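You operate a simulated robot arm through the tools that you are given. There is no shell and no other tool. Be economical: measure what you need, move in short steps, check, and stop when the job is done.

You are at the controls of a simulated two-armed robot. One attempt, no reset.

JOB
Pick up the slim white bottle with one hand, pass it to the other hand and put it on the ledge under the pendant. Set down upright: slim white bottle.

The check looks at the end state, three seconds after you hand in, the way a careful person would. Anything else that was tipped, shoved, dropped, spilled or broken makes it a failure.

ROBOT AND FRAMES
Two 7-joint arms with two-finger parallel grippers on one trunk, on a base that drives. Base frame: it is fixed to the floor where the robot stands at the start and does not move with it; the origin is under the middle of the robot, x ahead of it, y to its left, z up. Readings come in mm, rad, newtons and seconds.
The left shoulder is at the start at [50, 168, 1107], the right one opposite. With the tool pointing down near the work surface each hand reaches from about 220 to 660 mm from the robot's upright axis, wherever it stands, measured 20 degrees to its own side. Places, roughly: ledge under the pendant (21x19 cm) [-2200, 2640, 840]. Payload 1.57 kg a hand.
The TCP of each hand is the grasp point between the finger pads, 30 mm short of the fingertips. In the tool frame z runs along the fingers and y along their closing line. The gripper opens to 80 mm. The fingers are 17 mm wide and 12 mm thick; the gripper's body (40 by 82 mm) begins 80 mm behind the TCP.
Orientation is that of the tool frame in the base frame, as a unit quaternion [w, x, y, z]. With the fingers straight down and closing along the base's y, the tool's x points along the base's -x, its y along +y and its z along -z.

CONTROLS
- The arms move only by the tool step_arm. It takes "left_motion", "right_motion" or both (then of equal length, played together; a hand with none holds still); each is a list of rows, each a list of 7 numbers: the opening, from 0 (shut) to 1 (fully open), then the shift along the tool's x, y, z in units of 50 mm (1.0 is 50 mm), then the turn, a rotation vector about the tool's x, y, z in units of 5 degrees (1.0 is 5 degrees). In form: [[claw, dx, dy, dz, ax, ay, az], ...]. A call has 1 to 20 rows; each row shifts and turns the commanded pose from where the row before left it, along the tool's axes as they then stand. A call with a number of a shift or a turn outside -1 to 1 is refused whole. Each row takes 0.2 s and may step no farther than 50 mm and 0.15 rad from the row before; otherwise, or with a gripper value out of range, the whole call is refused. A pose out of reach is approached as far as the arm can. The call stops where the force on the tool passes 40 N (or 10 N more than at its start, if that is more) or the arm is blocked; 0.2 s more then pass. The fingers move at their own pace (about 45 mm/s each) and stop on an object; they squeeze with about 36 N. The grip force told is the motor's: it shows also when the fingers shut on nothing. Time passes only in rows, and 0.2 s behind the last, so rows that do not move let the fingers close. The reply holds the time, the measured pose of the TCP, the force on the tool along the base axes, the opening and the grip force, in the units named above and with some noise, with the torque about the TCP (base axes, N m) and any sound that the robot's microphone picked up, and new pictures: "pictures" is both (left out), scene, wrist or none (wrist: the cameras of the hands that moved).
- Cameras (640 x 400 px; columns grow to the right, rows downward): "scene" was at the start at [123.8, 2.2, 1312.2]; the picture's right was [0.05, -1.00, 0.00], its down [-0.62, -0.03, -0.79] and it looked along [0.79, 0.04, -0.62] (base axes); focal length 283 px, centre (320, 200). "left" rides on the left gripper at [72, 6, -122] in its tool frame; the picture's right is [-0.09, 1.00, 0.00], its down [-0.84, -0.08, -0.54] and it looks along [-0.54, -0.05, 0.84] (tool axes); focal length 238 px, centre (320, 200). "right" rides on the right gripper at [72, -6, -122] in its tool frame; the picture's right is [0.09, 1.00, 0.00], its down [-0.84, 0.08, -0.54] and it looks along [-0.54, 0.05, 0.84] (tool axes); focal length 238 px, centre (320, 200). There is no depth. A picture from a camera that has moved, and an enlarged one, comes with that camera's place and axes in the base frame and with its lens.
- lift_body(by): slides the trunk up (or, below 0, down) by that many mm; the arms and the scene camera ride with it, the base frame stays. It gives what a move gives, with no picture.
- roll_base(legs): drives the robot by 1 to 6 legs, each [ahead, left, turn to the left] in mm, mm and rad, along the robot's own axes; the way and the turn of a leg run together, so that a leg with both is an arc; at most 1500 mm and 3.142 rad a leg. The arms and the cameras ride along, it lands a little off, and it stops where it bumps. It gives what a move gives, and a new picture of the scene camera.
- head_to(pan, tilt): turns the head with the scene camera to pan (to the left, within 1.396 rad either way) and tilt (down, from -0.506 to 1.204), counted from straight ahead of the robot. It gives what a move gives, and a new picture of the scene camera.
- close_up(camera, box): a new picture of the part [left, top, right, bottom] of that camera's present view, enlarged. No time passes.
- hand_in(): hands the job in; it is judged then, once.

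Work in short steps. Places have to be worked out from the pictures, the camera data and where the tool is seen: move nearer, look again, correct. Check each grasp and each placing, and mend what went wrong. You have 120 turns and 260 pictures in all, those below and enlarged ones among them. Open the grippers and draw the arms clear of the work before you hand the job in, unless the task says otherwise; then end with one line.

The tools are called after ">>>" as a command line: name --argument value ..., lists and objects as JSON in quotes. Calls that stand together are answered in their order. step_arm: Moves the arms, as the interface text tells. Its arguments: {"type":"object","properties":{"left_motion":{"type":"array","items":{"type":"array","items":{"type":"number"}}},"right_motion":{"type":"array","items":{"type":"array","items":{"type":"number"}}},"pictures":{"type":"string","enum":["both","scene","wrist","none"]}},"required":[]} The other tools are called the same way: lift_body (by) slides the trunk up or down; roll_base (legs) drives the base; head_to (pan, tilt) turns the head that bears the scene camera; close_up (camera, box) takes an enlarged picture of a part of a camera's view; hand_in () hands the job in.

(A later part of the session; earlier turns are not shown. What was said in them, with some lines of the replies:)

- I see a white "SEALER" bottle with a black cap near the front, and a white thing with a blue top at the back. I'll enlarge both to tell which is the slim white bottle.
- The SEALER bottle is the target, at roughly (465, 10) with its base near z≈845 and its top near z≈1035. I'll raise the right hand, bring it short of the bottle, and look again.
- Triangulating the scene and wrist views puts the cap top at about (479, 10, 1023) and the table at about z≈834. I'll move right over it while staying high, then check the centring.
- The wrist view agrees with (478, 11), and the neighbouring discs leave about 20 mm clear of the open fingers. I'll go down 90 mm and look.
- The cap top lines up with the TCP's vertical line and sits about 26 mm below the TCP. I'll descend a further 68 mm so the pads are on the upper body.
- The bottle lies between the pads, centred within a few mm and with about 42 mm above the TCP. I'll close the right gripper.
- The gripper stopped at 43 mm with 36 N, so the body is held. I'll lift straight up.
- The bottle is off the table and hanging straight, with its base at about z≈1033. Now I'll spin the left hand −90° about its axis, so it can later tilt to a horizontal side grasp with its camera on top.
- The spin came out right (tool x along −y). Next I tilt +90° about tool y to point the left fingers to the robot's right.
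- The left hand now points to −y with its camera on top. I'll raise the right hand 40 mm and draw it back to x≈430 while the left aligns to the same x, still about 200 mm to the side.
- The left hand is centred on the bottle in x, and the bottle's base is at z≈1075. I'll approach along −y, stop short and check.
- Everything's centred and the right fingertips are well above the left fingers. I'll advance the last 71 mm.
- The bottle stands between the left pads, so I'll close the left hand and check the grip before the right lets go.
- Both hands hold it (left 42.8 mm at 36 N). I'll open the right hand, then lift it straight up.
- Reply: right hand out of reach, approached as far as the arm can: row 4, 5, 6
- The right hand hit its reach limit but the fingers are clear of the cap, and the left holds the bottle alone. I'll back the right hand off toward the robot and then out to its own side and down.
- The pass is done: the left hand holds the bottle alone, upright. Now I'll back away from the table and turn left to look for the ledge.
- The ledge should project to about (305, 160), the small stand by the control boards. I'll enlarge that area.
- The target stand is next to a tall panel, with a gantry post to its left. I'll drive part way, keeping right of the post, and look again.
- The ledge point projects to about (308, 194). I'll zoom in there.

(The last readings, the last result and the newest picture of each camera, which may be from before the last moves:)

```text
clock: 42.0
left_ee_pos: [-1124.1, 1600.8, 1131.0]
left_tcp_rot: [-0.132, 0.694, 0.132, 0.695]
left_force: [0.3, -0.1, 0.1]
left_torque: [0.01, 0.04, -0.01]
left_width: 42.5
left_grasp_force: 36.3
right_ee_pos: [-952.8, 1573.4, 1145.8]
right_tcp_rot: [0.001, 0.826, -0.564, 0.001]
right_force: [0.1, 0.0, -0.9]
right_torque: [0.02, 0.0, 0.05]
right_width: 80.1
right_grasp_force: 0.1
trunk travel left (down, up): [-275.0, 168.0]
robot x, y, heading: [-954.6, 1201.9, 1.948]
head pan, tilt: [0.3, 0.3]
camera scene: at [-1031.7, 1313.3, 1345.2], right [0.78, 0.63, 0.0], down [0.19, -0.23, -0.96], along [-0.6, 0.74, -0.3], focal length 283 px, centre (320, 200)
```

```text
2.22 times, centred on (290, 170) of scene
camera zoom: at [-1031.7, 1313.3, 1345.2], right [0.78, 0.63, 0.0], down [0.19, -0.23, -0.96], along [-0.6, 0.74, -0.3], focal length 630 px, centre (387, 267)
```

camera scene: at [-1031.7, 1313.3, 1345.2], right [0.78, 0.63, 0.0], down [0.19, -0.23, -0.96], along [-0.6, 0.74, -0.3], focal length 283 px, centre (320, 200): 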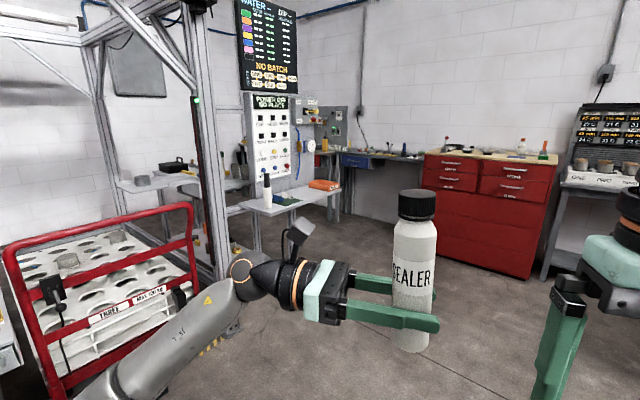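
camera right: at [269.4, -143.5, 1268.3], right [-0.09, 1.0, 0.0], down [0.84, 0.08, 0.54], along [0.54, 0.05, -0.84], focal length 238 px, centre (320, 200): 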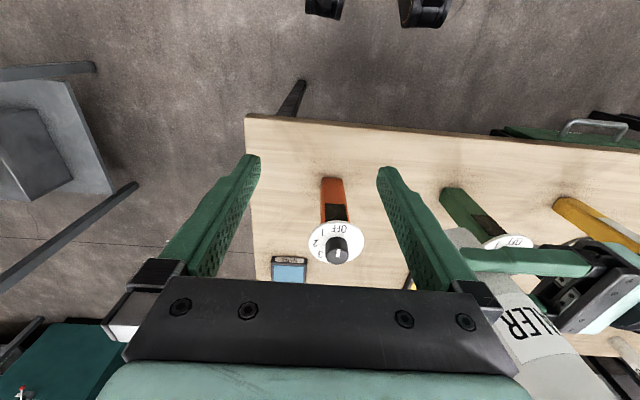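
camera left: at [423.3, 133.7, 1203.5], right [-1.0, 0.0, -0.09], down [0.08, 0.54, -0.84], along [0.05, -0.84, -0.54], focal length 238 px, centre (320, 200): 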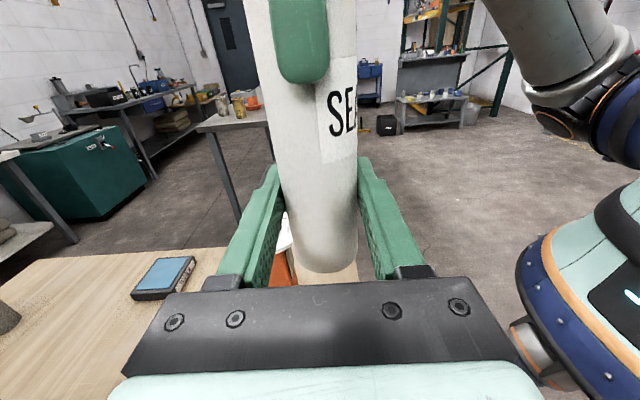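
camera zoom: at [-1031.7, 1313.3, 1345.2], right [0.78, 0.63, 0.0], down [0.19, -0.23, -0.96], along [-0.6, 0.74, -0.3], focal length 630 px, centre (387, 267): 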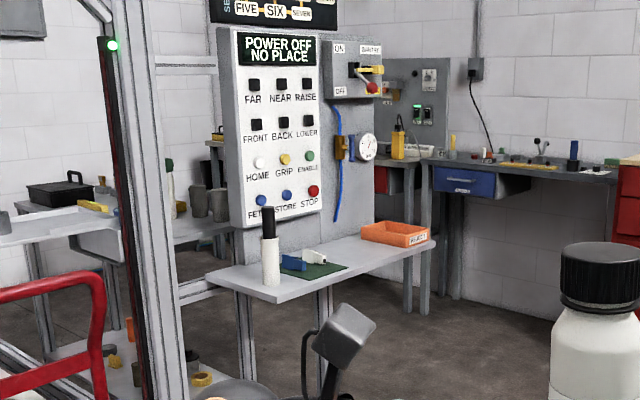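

The shelf runs along y with its front edge at x≈−2070. The free spot at (−2200, 2640) lies between the mat with small items and the orange tray. I'd rather come in diagonally from the front, so I'll yaw the left hand 50° toward forward here in open space and move the right hand up and out of the way.

>>> step_arm --left_motion '[[0, 0, 0, 0, 1, 0, 0], [0, 0, 0, 0, 1, 0, 0], [0, 0, 0, 0, 1, 0, 0], [0, 0, 0, 0, 1, 0, 0], [0, 0, 0, 0, 1, 0, 0], [0, 0, 0, 0, 1, 0, 0], [0, 0, 0, 0, 1, 0, 0], [0, 0, 0, 0, 1, 0, 0], [0, 0, 0, 0, 1, 0, 0], [0, 0, 0, 0, 1, 0, 0], [0, 0, 0, 0, 0, 0, 0]]' --right_motion '[[1, 0.2, -0.5, 0, 0, 0, 0], [1, 0.2, -0.6, 0, 0, 0, 0], [1, 0.2, -0.6, -0.4, 0, 0, 0], [1, 0.2, -0.5, -0.4, 0, 0, 0], [1, 0, 0, -0.4, 0, 0, 0], [1, 0, 0, -0.4, 0, 0, 0], [1, 0, 0, 0, 0, 0, 0], [1, 0, 0, 0, 0, 0, 0], [1, 0, 0, 0, 0, 0, 0], [1, 0, 0, 0, 0, 0, 0], [1, 0, 0, 0, 0, 0, 0]]'

```text
clock: 44.4
left_ee_pos: [-1124.0, 1601.7, 1131.3]
left_tcp_rot: [-0.414, 0.573, 0.414, 0.574]
left_force: [-0.2, 0.4, 0.9]
left_torque: [-0.01, 0.03, 0.01]
left_width: 42.3
left_grasp_force: 35.8
right_ee_pos: [-837.6, 1577.0, 1225.4]
right_tcp_rot: [0.0, 0.827, -0.563, 0.0]
right_force: [0.9, -0.6, 0.8]
right_torque: [0.02, 0.04, 0.02]
right_width: 79.8
right_grasp_force: 0.0
trunk travel left (down, up): [-275.0, 168.0]
robot x, y, heading: [-957.3, 1204.4, 1.945]
head pan, tilt: [0.3, 0.3]
camera scene: at [-1031.7, 1313.3, 1345.2], right [0.78, 0.63, 0.0], down [0.19, -0.23, -0.96], along [-0.6, 0.74, -0.3], focal length 283 px, centre (320, 200)
camera right: at [-805.0, 1513.7, 1349.2], right [-0.89, -0.45, 0.0], down [-0.38, 0.75, 0.54], along [-0.24, 0.48, -0.84], focal length 238 px, centre (320, 200)
camera left: at [-1156.0, 1484.5, 1203.6], right [0.95, -0.31, -0.09], down [-0.24, -0.49, -0.84], along [0.22, 0.81, -0.54], focal length 238 px, centre (320, 200)
```

scene: 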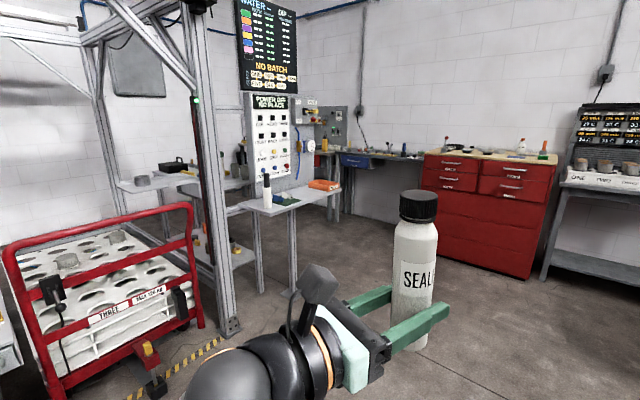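
right: 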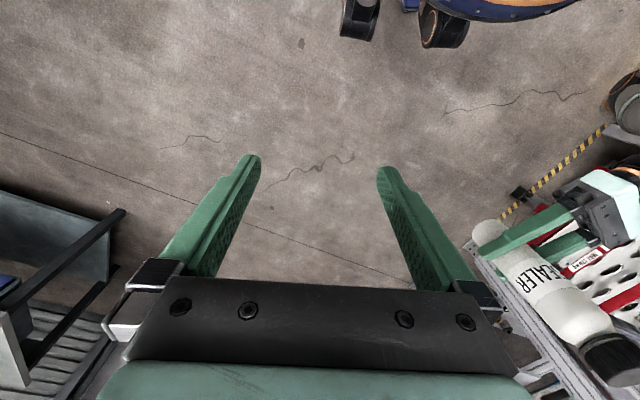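
left: 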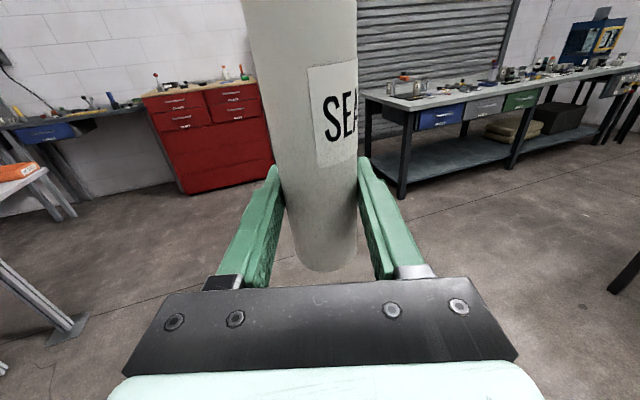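

The yawed pose is reachable, and the bottle is still upright. I'll drive to about (−1500, 2640) and turn to face the shelf (heading π).

>>> roll_base --legs '[[1000, 0, 0], [530, -20, 0], [0, 0, 1.197]]'

>>> head_to --pan 0.0 --tilt 0.6

```text
clock: 55.2
left_ee_pos: [-1922.6, 2640.0, 1131.4]
left_tcp_rot: [0.661, -0.249, -0.661, -0.252]
left_force: [0.6, 0.9, -0.8]
left_torque: [0.01, -0.02, 0.02]
left_width: 42.1
left_grasp_force: 36.1
right_ee_pos: [-1789.1, 2893.1, 1226.1]
right_tcp_rot: [0.0, 1.0, -0.013, 0.001]
right_force: [0.0, -0.6, -1.0]
right_torque: [0.01, 0.0, 0.01]
right_width: 80.0
right_grasp_force: 0.0
trunk travel left (down, up): [-275.0, 168.0]
robot x, y, heading: [-1489.4, 2636.2, 3.113]
head pan, tilt: [0.3, 0.3]
camera scene: at [-1624.5, 2612.5, 1345.2], right [-0.27, 0.96, 0.0], down [0.28, 0.08, -0.96], along [-0.92, -0.26, -0.3], focal length 283 px, centre (320, 200)
```

scene: 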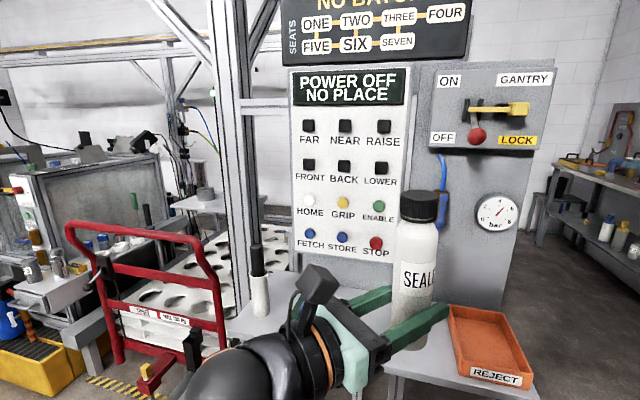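

```text
clock: 56.0
left_ee_pos: [-1921.0, 2639.4, 1129.8]
left_tcp_rot: [0.662, -0.25, -0.662, -0.25]
left_force: [-0.3, 0.1, 0.4]
left_torque: [0.02, -0.03, 0.01]
left_width: 42.0
left_grasp_force: 36.1
right_ee_pos: [-1787.9, 2894.0, 1225.1]
right_tcp_rot: [0.001, 1.0, -0.012, 0.001]
right_force: [-0.7, -0.3, 0.2]
right_torque: [0.02, -0.01, -0.01]
right_width: 80.1
right_grasp_force: 0.0
trunk travel left (down, up): [-275.0, 168.0]
robot x, y, heading: [-1494.0, 2643.9, 3.117]
head pan, tilt: [0.0, 0.6]
camera scene: at [-1623.0, 2640.1, 1317.7], right [0.02, 1.0, 0.0], down [0.56, -0.01, -0.83], along [-0.83, 0.02, -0.56], focal length 283 px, centre (320, 200)
```

scene: 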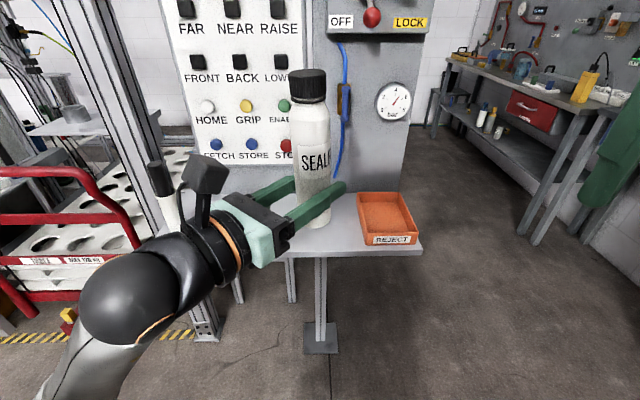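

I'm facing the shelf; the bottle is held short of its front edge, with the tray to the right. The left wrist camera should show the landing spot.

>>> close_up --camera "left" --box '[0, 0, 640, 400]'

>>> close_up --camera "scene" --box '[120, 120, 440, 320]'

```text
1.00 times, centred on (320, 200) of left (not enlarged: the box is as wide or as high as the picture)
camera zoom: at [-1826.5, 2564.9, 1203.5], right [0.66, 0.75, -0.09], down [0.36, -0.42, -0.84], along [-0.66, 0.52, -0.54], focal length 238 px, centre (320, 200)
```

zoom: 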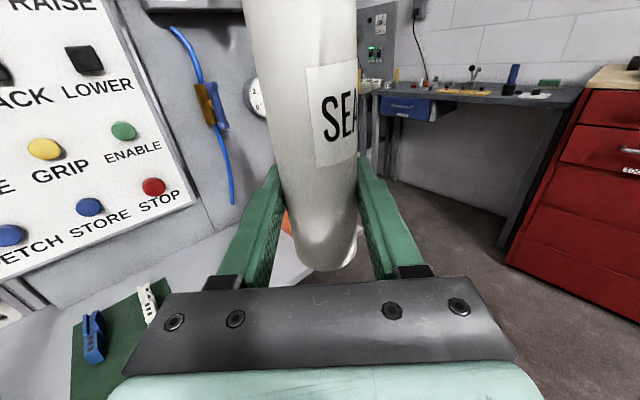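

```text
2.00 times, centred on (280, 220) of scene
camera zoom: at [-1623.0, 2640.1, 1317.7], right [0.02, 1.0, 0.0], down [0.56, -0.01, -0.83], along [-0.83, 0.02, -0.56], focal length 567 px, centre (400, 160)
```

zoom: 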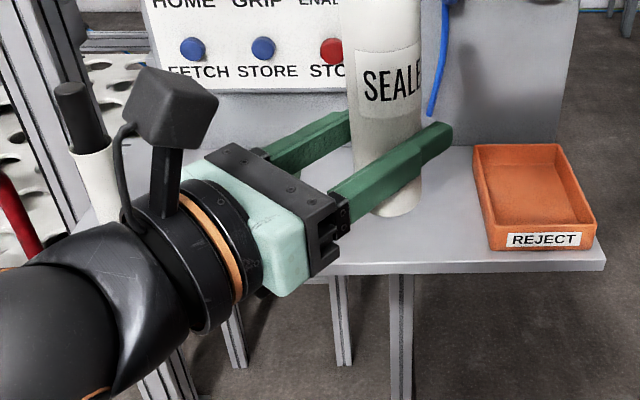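

The spot between the mat (right edge y≈2490) and the tray (left edge y≈2759) is clear. To keep the wrist off the shelf I'll yaw the hand 25° further toward straight ahead, then look.

>>> step_arm --left_motion '[[0, 0, 0, 0, 1, 0, 0], [0, 0, 0, 0, 1, 0, 0], [0, 0, 0, 0, 1, 0, 0], [0, 0, 0, 0, 1, 0, 0], [0, 0, 0, 0, 1, 0, 0], [0, 0, 0, 0, 0, 0, 0]]'

```text
clock: 57.4
left_ee_pos: [-1953.9, 2523.8, 1148.3]
left_tcp_rot: [-0.695, 0.13, 0.695, 0.132]
left_force: [0.5, 0.2, -0.3]
left_torque: [-0.01, 0.02, 0.0]
left_width: 42.2
left_grasp_force: 36.4
left hand out of reach, approached as far as the arm can: row 2, 3, 4, 5
right_ee_pos: [-1788.3, 2893.9, 1225.3]
right_tcp_rot: [0.0, 1.0, -0.012, 0.001]
right_force: [0.2, -0.5, -0.4]
right_torque: [0.0, 0.02, 0.01]
right_width: 80.1
right_grasp_force: 0.0
trunk travel left (down, up): [-275.0, 168.0]
robot x, y, heading: [-1493.1, 2640.7, 3.117]
head pan, tilt: [0.0, 0.6]
camera scene: at [-1623.0, 2640.4, 1317.7], right [0.02, 1.0, 0.0], down [0.56, -0.01, -0.82], along [-0.82, 0.02, -0.57], focal length 283 px, centre (320, 200)
camera left: at [-1838.2, 2486.6, 1222.1], right [0.36, 0.93, -0.09], down [0.48, -0.27, -0.84], along [-0.8, 0.26, -0.54], focal length 238 px, centre (320, 200)
```

scene: 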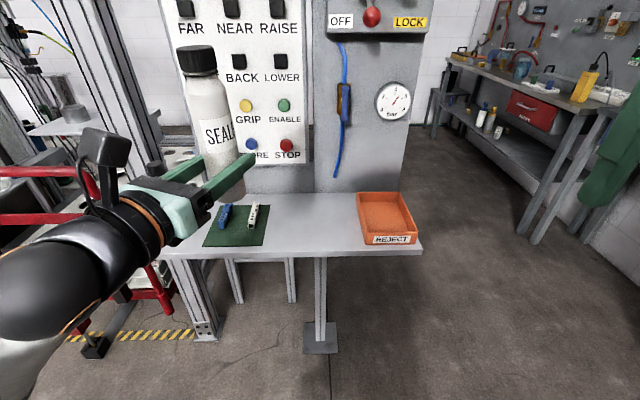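
left: 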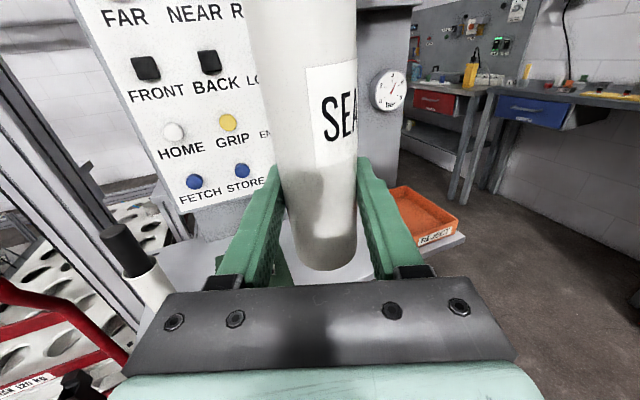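

The hand took the new heading by shifting 116 mm to the left, which is fine since the wrist will stay off the shelf. The free area is x −2105…−2353, y 2515…2765. I'll shift the base right 110 mm, then ahead 249 mm, with the bottle base ~250 mm above the shelf.

>>> roll_base --legs '[[0, -110, 0], [249, 0, 0]]'

>>> close_up --camera "left" --box '[0, 0, 640, 400]'

```text
clock: 60.4
left_ee_pos: [-2199.2, 2639.2, 1148.4]
left_tcp_rot: [-0.694, 0.13, 0.696, 0.131]
left_force: [0.1, 0.3, -2.1]
left_torque: [0.01, 0.01, -0.05]
left_width: 42.1
left_grasp_force: 36.4
right_ee_pos: [-2033.6, 3009.3, 1225.8]
right_tcp_rot: [-0.001, 1.0, -0.011, 0.001]
right_force: [-0.1, -0.9, -1.0]
right_torque: [-0.03, 0.01, -0.02]
right_width: 80.0
right_grasp_force: 0.0
trunk travel left (down, up): [-275.0, 168.0]
robot x, y, heading: [-1738.7, 2754.5, 3.117]
head pan, tilt: [0.0, 0.6]
camera scene: at [-1868.9, 2755.9, 1317.6], right [0.02, 1.0, 0.0], down [0.57, -0.01, -0.82], along [-0.82, 0.02, -0.57], focal length 283 px, centre (320, 200)
```

scene: 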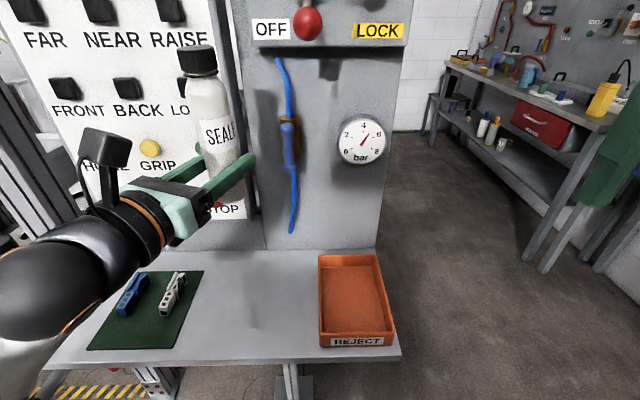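

```text
1.00 times, centred on (320, 200) of left (not enlarged: the box is as wide or as high as the picture)
camera zoom: at [-2083.8, 2602.1, 1221.7], right [0.36, 0.93, -0.09], down [0.48, -0.27, -0.84], along [-0.8, 0.26, -0.54], focal length 238 px, centre (320, 200)
```

zoom: 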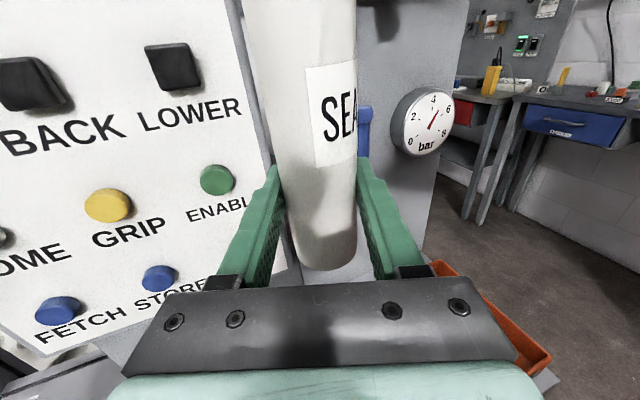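

The bottle is over (−2199, 2639), between the mat and the tray. I'll lower the trunk 195 mm, which should leave its base about 50 mm above the ledge, then look.

>>> lift_body --by -195

>>> head_to --pan 0.1 --tilt 0.7

>>> close_up --camera "left" --box '[0, 0, 640, 400]'

>>> close_up --camera "right" --box '[0, 0, 640, 400]'

```text
clock: 62.5
left_ee_pos: [-2199.3, 2638.9, 954.2]
left_tcp_rot: [-0.695, 0.129, 0.695, 0.13]
left_force: [0.5, -0.2, -0.4]
left_torque: [0.01, 0.04, -0.03]
left_width: 41.8
left_grasp_force: 36.1
right_ee_pos: [-2034.3, 3010.0, 1030.7]
right_tcp_rot: [0.0, 1.0, -0.011, 0.001]
right_force: [0.0, 0.0, -0.3]
right_torque: [-0.02, -0.01, -0.05]
right_width: 80.1
right_grasp_force: 0.0
trunk travel left (down, up): [-80.0, 363.0]
robot x, y, heading: [-1736.5, 2754.7, 3.114]
head pan, tilt: [0.0, 0.6]
```

```text
clock: 63.2
left_ee_pos: [-2198.8, 2639.1, 953.1]
left_tcp_rot: [-0.695, 0.13, 0.696, 0.131]
left_force: [-0.8, 0.7, -2.3]
left_torque: [-0.01, 0.0, -0.03]
left_width: 42.1
left_grasp_force: 36.3
right_ee_pos: [-2033.4, 3009.1, 1030.8]
right_tcp_rot: [0.0, 1.0, -0.011, 0.002]
right_force: [0.5, 0.2, 0.0]
right_torque: [-0.03, -0.03, 0.0]
right_width: 80.2
right_grasp_force: 0.1
trunk travel left (down, up): [-80.0, 363.0]
robot x, y, heading: [-1740.3, 2754.6, 3.122]
head pan, tilt: [0.099, 0.7]
camera scene: at [-1864.7, 2747.4, 1114.1], right [-0.08, 1.0, 0.0], down [0.64, 0.05, -0.77], along [-0.76, -0.06, -0.64], focal length 283 px, centre (320, 200)
```

scene: 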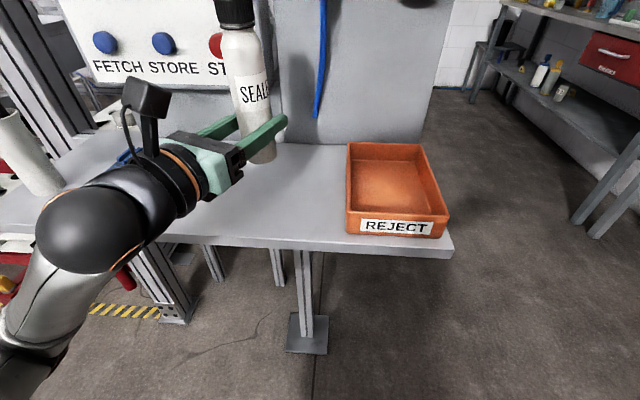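

```text
1.00 times, centred on (320, 200) of left (not enlarged: the box is as wide or as high as the picture)
camera zoom: at [-2083.3, 2602.1, 1026.9], right [0.36, 0.93, -0.09], down [0.48, -0.27, -0.84], along [-0.8, 0.26, -0.54], focal length 238 px, centre (320, 200)
```

zoom: 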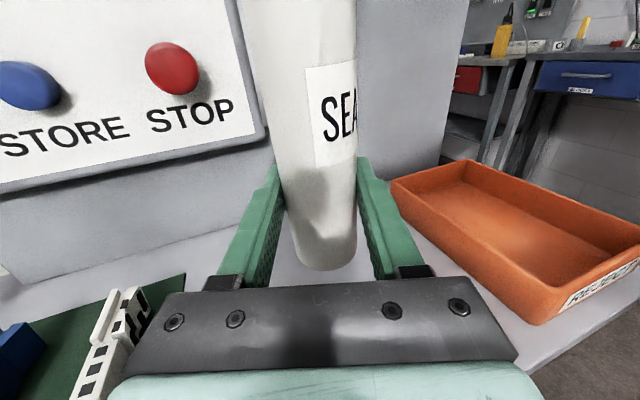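

```text
1.00 times, centred on (320, 200) of right (not enlarged: the box is as wide or as high as the picture)
camera zoom: at [-1962.6, 3015.1, 1154.3], right [0.07, -1.0, 0.0], down [-0.84, -0.06, 0.54], along [-0.54, -0.04, -0.84], focal length 238 px, centre (320, 200)
```

zoom: 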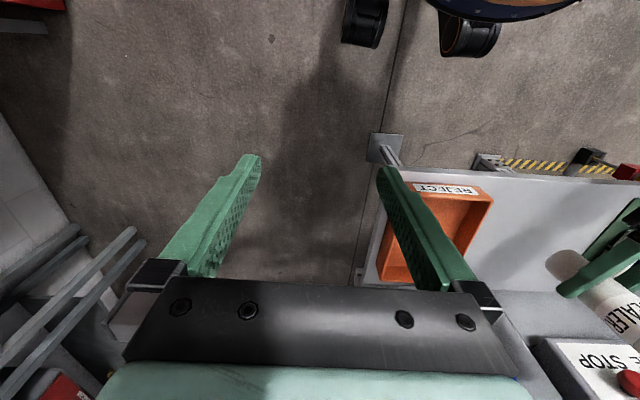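

The base is about 50 mm above the ledge with clear space all round, and the wrist stays off the shelf edge. I'll lower 30 mm more.

>>> lift_body --by -30

>>> close_up --camera "scene" --box '[120, 20, 380, 200]'

```text
clock: 64.0
left_ee_pos: [-2199.2, 2638.6, 923.6]
left_tcp_rot: [-0.694, 0.13, 0.695, 0.132]
left_force: [-0.9, -0.2, -0.8]
left_torque: [-0.01, 0.01, -0.01]
left_width: 41.9
left_grasp_force: 35.6
right_ee_pos: [-2033.2, 3009.1, 1000.0]
right_tcp_rot: [0.0, 1.0, -0.011, 0.001]
right_force: [0.6, 0.0, 0.2]
right_torque: [-0.02, 0.0, -0.02]
right_width: 80.2
right_grasp_force: 0.0
trunk travel left (down, up): [-50.0, 393.0]
robot x, y, heading: [-1737.8, 2753.1, 3.119]
head pan, tilt: [0.099, 0.7]
```

```text
2.22 times, centred on (250, 110) of scene
camera zoom: at [-1864.6, 2747.4, 1084.0], right [-0.08, 1.0, 0.0], down [0.64, 0.05, -0.76], along [-0.76, -0.06, -0.64], focal length 630 px, centre (476, 400)
```

zoom: 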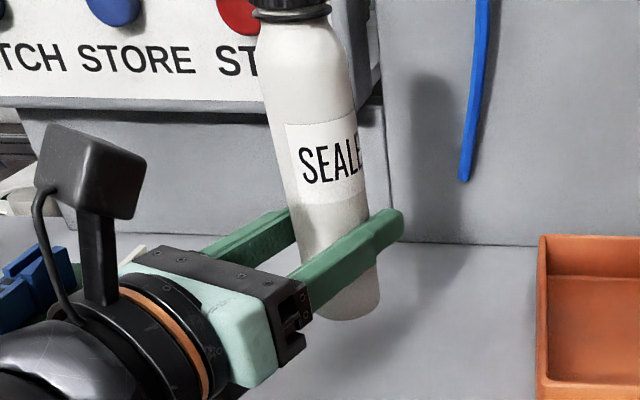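

There's still a gap below the bottle and no contact force. I'll lower in small steps, watching the force.

>>> lift_body --by -14

>>> close_up --camera "scene" --box '[160, 60, 360, 200]'

```text
clock: 64.6
left_ee_pos: [-2198.9, 2637.9, 908.7]
left_tcp_rot: [-0.695, 0.13, 0.695, 0.13]
left_force: [1.3, 0.9, -0.9]
left_torque: [0.0, -0.03, -0.02]
left_width: 42.1
left_grasp_force: 36.5
right_ee_pos: [-2033.1, 3009.2, 986.7]
right_tcp_rot: [0.0, 1.0, -0.011, 0.001]
right_force: [0.2, 0.0, -0.6]
right_torque: [-0.01, 0.02, -0.02]
right_width: 80.0
right_grasp_force: 0.1
trunk travel left (down, up): [-36.0, 407.0]
robot x, y, heading: [-1735.8, 2756.2, 3.115]
head pan, tilt: [0.099, 0.7]
```

```text
2.86 times, centred on (260, 130) of scene
camera zoom: at [-1864.7, 2747.4, 1070.0], right [-0.08, 1.0, 0.0], down [0.64, 0.05, -0.76], along [-0.76, -0.06, -0.64], focal length 810 px, centre (491, 400)
```

zoom: 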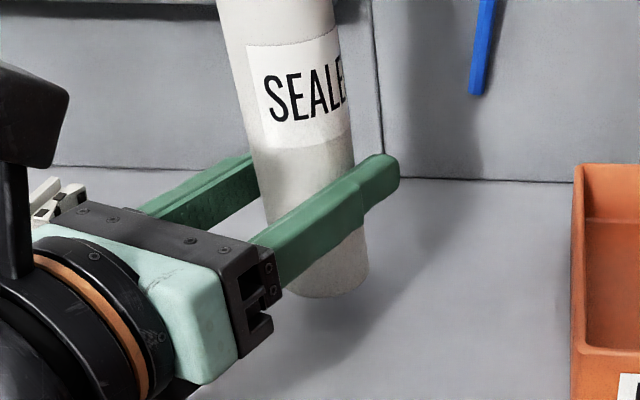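

The bottle's contact shadow is closing in but there's no contact yet. I'll lower another 6 mm.

>>> lift_body --by -6

```text
clock: 65.1
left_ee_pos: [-2198.8, 2639.0, 904.0]
left_tcp_rot: [-0.695, 0.131, 0.695, 0.131]
left_force: [-0.7, 0.3, -2.0]
left_torque: [0.01, 0.01, 0.02]
left_width: 42.2
left_grasp_force: 36.0
right_ee_pos: [-2033.8, 3008.8, 980.5]
right_tcp_rot: [-0.001, 1.0, -0.011, 0.0]
right_force: [-0.6, 0.6, -0.5]
right_torque: [0.0, -0.02, 0.0]
right_width: 80.2
right_grasp_force: 0.0
trunk travel left (down, up): [-30.0, 413.0]
robot x, y, heading: [-1737.8, 2754.7, 3.116]
head pan, tilt: [0.099, 0.7]
```

No contact force yet, so another 5 mm.

>>> lift_body --by -5

>>> close_up --camera "scene" --box '[200, 80, 320, 200]'

```text
clock: 65.7
left_ee_pos: [-2198.5, 2638.4, 898.1]
left_tcp_rot: [-0.695, 0.131, 0.695, 0.131]
left_force: [-0.3, 0.3, -1.1]
left_torque: [0.03, 0.0, -0.03]
left_width: 42.1
left_grasp_force: 36.4
right_ee_pos: [-2033.3, 3009.5, 974.6]
right_tcp_rot: [-0.001, 1.0, -0.01, 0.001]
right_force: [-0.6, -0.2, -0.4]
right_torque: [-0.03, -0.01, 0.02]
right_width: 80.1
right_grasp_force: 0.0
trunk travel left (down, up): [-25.0, 418.0]
robot x, y, heading: [-1737.4, 2754.3, 3.116]
head pan, tilt: [0.099, 0.7]
```

```text
3.33 times, centred on (260, 140) of scene
camera zoom: at [-1864.7, 2747.4, 1059.0], right [-0.08, 1.0, 0.0], down [0.64, 0.05, -0.76], along [-0.76, -0.06, -0.64], focal length 945 px, centre (520, 400)
```

zoom: 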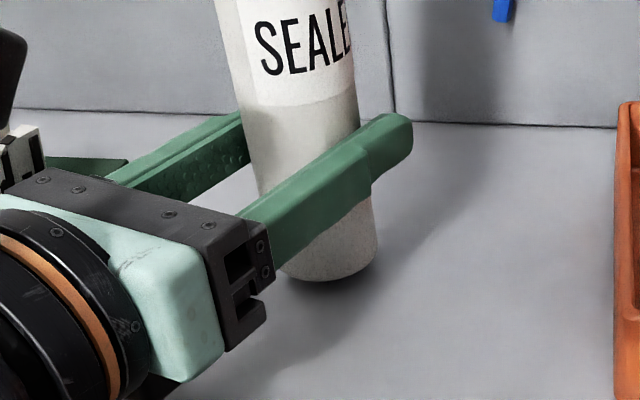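

It's very close now. I'll lower 4 mm more.

>>> lift_body --by -4

```text
clock: 66.2
left_ee_pos: [-2197.7, 2638.9, 894.3]
left_tcp_rot: [-0.695, 0.13, 0.695, 0.131]
left_force: [0.2, 0.1, -1.1]
left_torque: [0.03, -0.03, -0.01]
left_width: 42.2
left_grasp_force: 35.8
right_ee_pos: [-2034.1, 3008.8, 972.0]
right_tcp_rot: [0.0, 1.0, -0.011, 0.001]
right_force: [-0.8, -0.5, -0.6]
right_torque: [-0.04, -0.03, 0.02]
right_width: 80.0
right_grasp_force: 0.1
trunk travel left (down, up): [-21.0, 422.0]
robot x, y, heading: [-1738.8, 2751.9, 3.119]
head pan, tilt: [0.099, 0.7]
```

Still free, so 4 mm more, with a look.

>>> lift_body --by -4

>>> close_up --camera "scene" --box '[200, 80, 320, 200]'

```text
clock: 66.7
left_ee_pos: [-2199.7, 2639.2, 892.9]
left_tcp_rot: [0.696, -0.13, -0.694, -0.131]
left_force: [-1.3, 1.2, 6.3]
left_torque: [0.03, 0.05, -0.02]
left_width: 41.9
left_grasp_force: 36.2
right_ee_pos: [-2032.5, 3008.7, 968.2]
right_tcp_rot: [0.0, 1.0, -0.011, 0.002]
right_force: [-0.1, 0.8, -0.3]
right_torque: [0.0, 0.01, 0.03]
right_width: 80.0
right_grasp_force: 0.1
trunk travel left (down, up): [-17.0, 426.0]
robot x, y, heading: [-1741.3, 2757.0, 3.115]
head pan, tilt: [0.099, 0.7]
```

```text
3.33 times, centred on (260, 140) of scene
camera zoom: at [-1864.5, 2747.6, 1051.2], right [-0.08, 1.0, 0.0], down [0.64, 0.05, -0.77], along [-0.76, -0.06, -0.64], focal length 945 px, centre (520, 400)
```

zoom: 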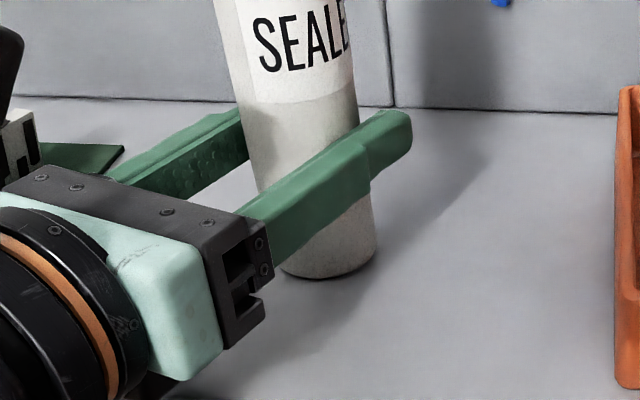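

Contact: the force went to +6 N and the base sits on the ledge. The last arm command had been beyond reach, so before releasing I'll raise 30 mm and check that a hold row doesn't shift the hand.

>>> lift_body --by 30

>>> step_arm --left_motion '[[0, 0, 0, 0, 0, 0, 0], [0, 0, 0, 0, 0, 0, 0]]' --pictures "none"

```text
clock: 67.5
left_ee_pos: [-2200.1, 2638.6, 921.5]
left_tcp_rot: [-0.694, 0.13, 0.695, 0.131]
left_force: [0.1, -0.2, -2.1]
left_torque: [-0.01, 0.0, 0.0]
left_width: 42.3
left_grasp_force: 35.8
right_ee_pos: [-2034.1, 3008.5, 998.7]
right_tcp_rot: [0.0, 1.0, -0.012, 0.001]
right_force: [0.2, 0.2, 0.2]
right_torque: [0.01, 0.0, 0.0]
right_width: 79.9
right_grasp_force: 0.1
trunk travel left (down, up): [-47.0, 396.0]
robot x, y, heading: [-1736.6, 2757.0, 3.119]
head pan, tilt: [0.099, 0.7]
```

```text
clock: 68.1
left_ee_pos: [-2198.3, 2639.2, 921.4]
left_tcp_rot: [-0.694, 0.13, 0.695, 0.132]
left_force: [-0.2, 0.4, -1.0]
left_torque: [0.0, -0.02, 0.04]
left_width: 42.0
left_grasp_force: 35.8
right_ee_pos: [-2034.7, 3008.8, 998.3]
right_tcp_rot: [0.0, 1.0, -0.011, 0.002]
right_force: [-0.2, 0.6, 0.0]
right_torque: [-0.02, -0.04, 0.01]
right_width: 80.0
right_grasp_force: 0.1
trunk travel left (down, up): [-47.0, 396.0]
robot x, y, heading: [-1735.5, 2755.0, 3.118]
head pan, tilt: [0.099, 0.7]
```

The hand holds still and isn't chasing an old target. I'll set the bottle down again.

>>> lift_body --by -28

```text
clock: 68.8
left_ee_pos: [-2198.9, 2638.6, 893.7]
left_tcp_rot: [-0.695, 0.131, 0.695, 0.131]
left_force: [0.1, -0.1, -0.4]
left_torque: [-0.01, 0.01, 0.02]
left_width: 42.0
left_grasp_force: 35.8
right_ee_pos: [-2032.3, 3009.7, 969.7]
right_tcp_rot: [0.0, 1.0, -0.011, 0.001]
right_force: [-0.2, 0.7, -0.1]
right_torque: [-0.01, 0.03, 0.02]
right_width: 79.5
right_grasp_force: 0.0
trunk travel left (down, up): [-19.0, 424.0]
robot x, y, heading: [-1734.6, 2755.5, 3.117]
head pan, tilt: [0.099, 0.7]
```

It's just at touch; 2 mm more will seat it.

>>> lift_body --by -2

```text
clock: 69.3
left_ee_pos: [-2199.8, 2639.0, 892.8]
left_tcp_rot: [0.696, -0.131, -0.694, -0.131]
left_force: [-3.1, -0.1, 5.4]
left_torque: [0.01, 0.06, 0.0]
left_width: 42.0
left_grasp_force: 35.6
right_ee_pos: [-2033.8, 3009.2, 968.4]
right_tcp_rot: [-0.001, 1.0, -0.012, 0.001]
right_force: [0.0, 0.0, 0.3]
right_torque: [0.0, -0.01, -0.02]
right_width: 79.8
right_grasp_force: 0.0
trunk travel left (down, up): [-17.0, 426.0]
robot x, y, heading: [-1736.0, 2754.9, 3.125]
head pan, tilt: [0.099, 0.7]
```

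It's seated with about 5 N. I'll open the left hand.

>>> step_arm --left_motion '[[0.7, 0, 0, 0, 0, 0, 0], [1, 0, 0, 0, 0, 0, 0], [1, 0, 0, 0, 0, 0, 0], [1, 0, 0, 0, 0, 0, 0]]'

```text
clock: 70.3
left_ee_pos: [-2199.4, 2637.7, 890.6]
left_tcp_rot: [-0.694, 0.13, 0.695, 0.132]
left_force: [-0.7, -0.8, -0.1]
left_torque: [0.01, -0.02, -0.05]
left_width: 80.1
left_grasp_force: 0.0
right_ee_pos: [-2033.6, 3009.6, 967.6]
right_tcp_rot: [-0.001, 1.0, -0.011, 0.001]
right_force: [-0.5, 0.1, 0.5]
right_torque: [0.0, 0.02, 0.02]
right_width: 80.1
right_grasp_force: 0.1
trunk travel left (down, up): [-17.0, 426.0]
robot x, y, heading: [-1736.1, 2755.1, 3.117]
head pan, tilt: [0.099, 0.7]
camera scene: at [-1864.6, 2747.4, 1051.1], right [-0.08, 1.0, 0.0], down [0.64, 0.05, -0.76], along [-0.76, -0.06, -0.64], focal length 283 px, centre (320, 200)
camera left: at [-2083.2, 2602.1, 963.9], right [0.36, 0.93, -0.09], down [0.48, -0.27, -0.84], along [-0.8, 0.26, -0.54], focal length 238 px, centre (320, 200)
```

scene: 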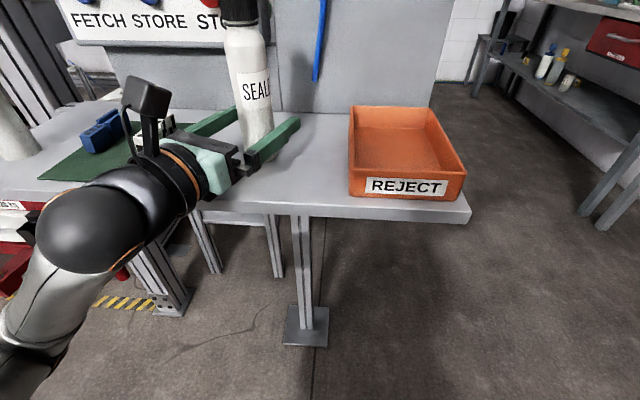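
left: 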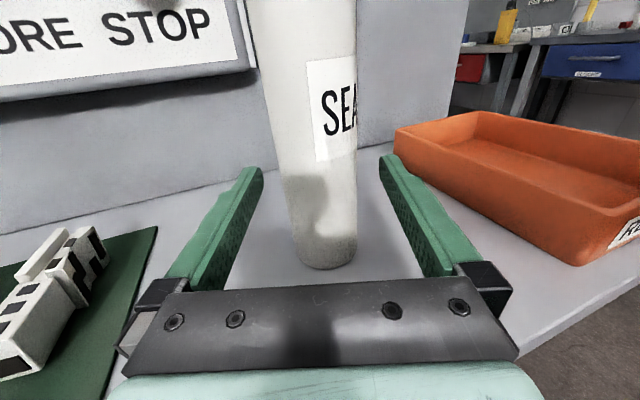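

The bottle stands free and upright between the open fingers. I'll withdraw along the finger line by driving the base straight back, which keeps the arm still.

>>> roll_base --legs '[[-146, 35, 0], [-250, 30, 0]]'

>>> close_up --camera "left" --box '[0, 0, 640, 400]'

```text
clock: 73.1
left_ee_pos: [-1806.2, 2563.8, 891.5]
left_tcp_rot: [-0.695, 0.13, 0.695, 0.131]
left_force: [0.5, 0.1, 0.3]
left_torque: [0.0, -0.01, 0.01]
left_width: 79.9
left_grasp_force: 0.0
right_ee_pos: [-1641.3, 2935.4, 968.1]
right_tcp_rot: [0.0, 1.0, -0.012, 0.001]
right_force: [0.0, 0.7, 0.2]
right_torque: [0.0, 0.0, 0.02]
right_width: 79.9
right_grasp_force: 0.0
trunk travel left (down, up): [-17.0, 426.0]
robot x, y, heading: [-1343.1, 2681.6, 3.121]
head pan, tilt: [0.099, 0.7]
camera scene: at [-1471.1, 2673.5, 1051.1], right [-0.08, 1.0, 0.0], down [0.64, 0.05, -0.76], along [-0.76, -0.06, -0.64], focal length 283 px, centre (320, 200)
```

scene: 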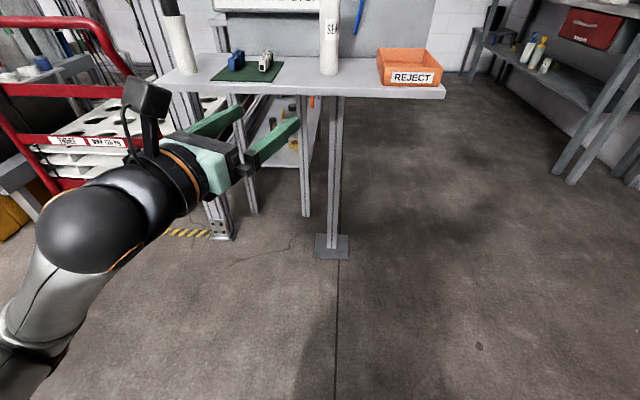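

```text
1.00 times, centred on (320, 200) of left (not enlarged: the box is as wide or as high as the picture)
camera zoom: at [-1689.8, 2528.3, 963.9], right [0.36, 0.93, -0.09], down [0.48, -0.27, -0.84], along [-0.8, 0.26, -0.54], focal length 238 px, centre (320, 200)
```

zoom: 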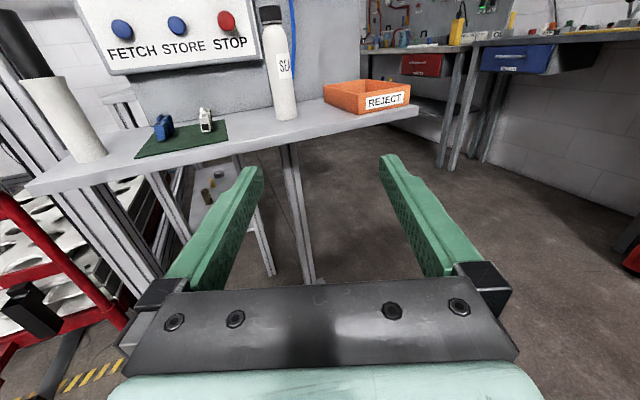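

The bottle stands upright on the ledge between the mat and the tray. Nothing else was moved there, and both hands are open and clear, so I'll hand in.

>>> hand_in

```text
The job is handed in.
```

The slim white SEALER bottle was picked up with the right hand, passed to the left, and now stands upright on the ledge under the pendant; I saw nothing else disturbed.
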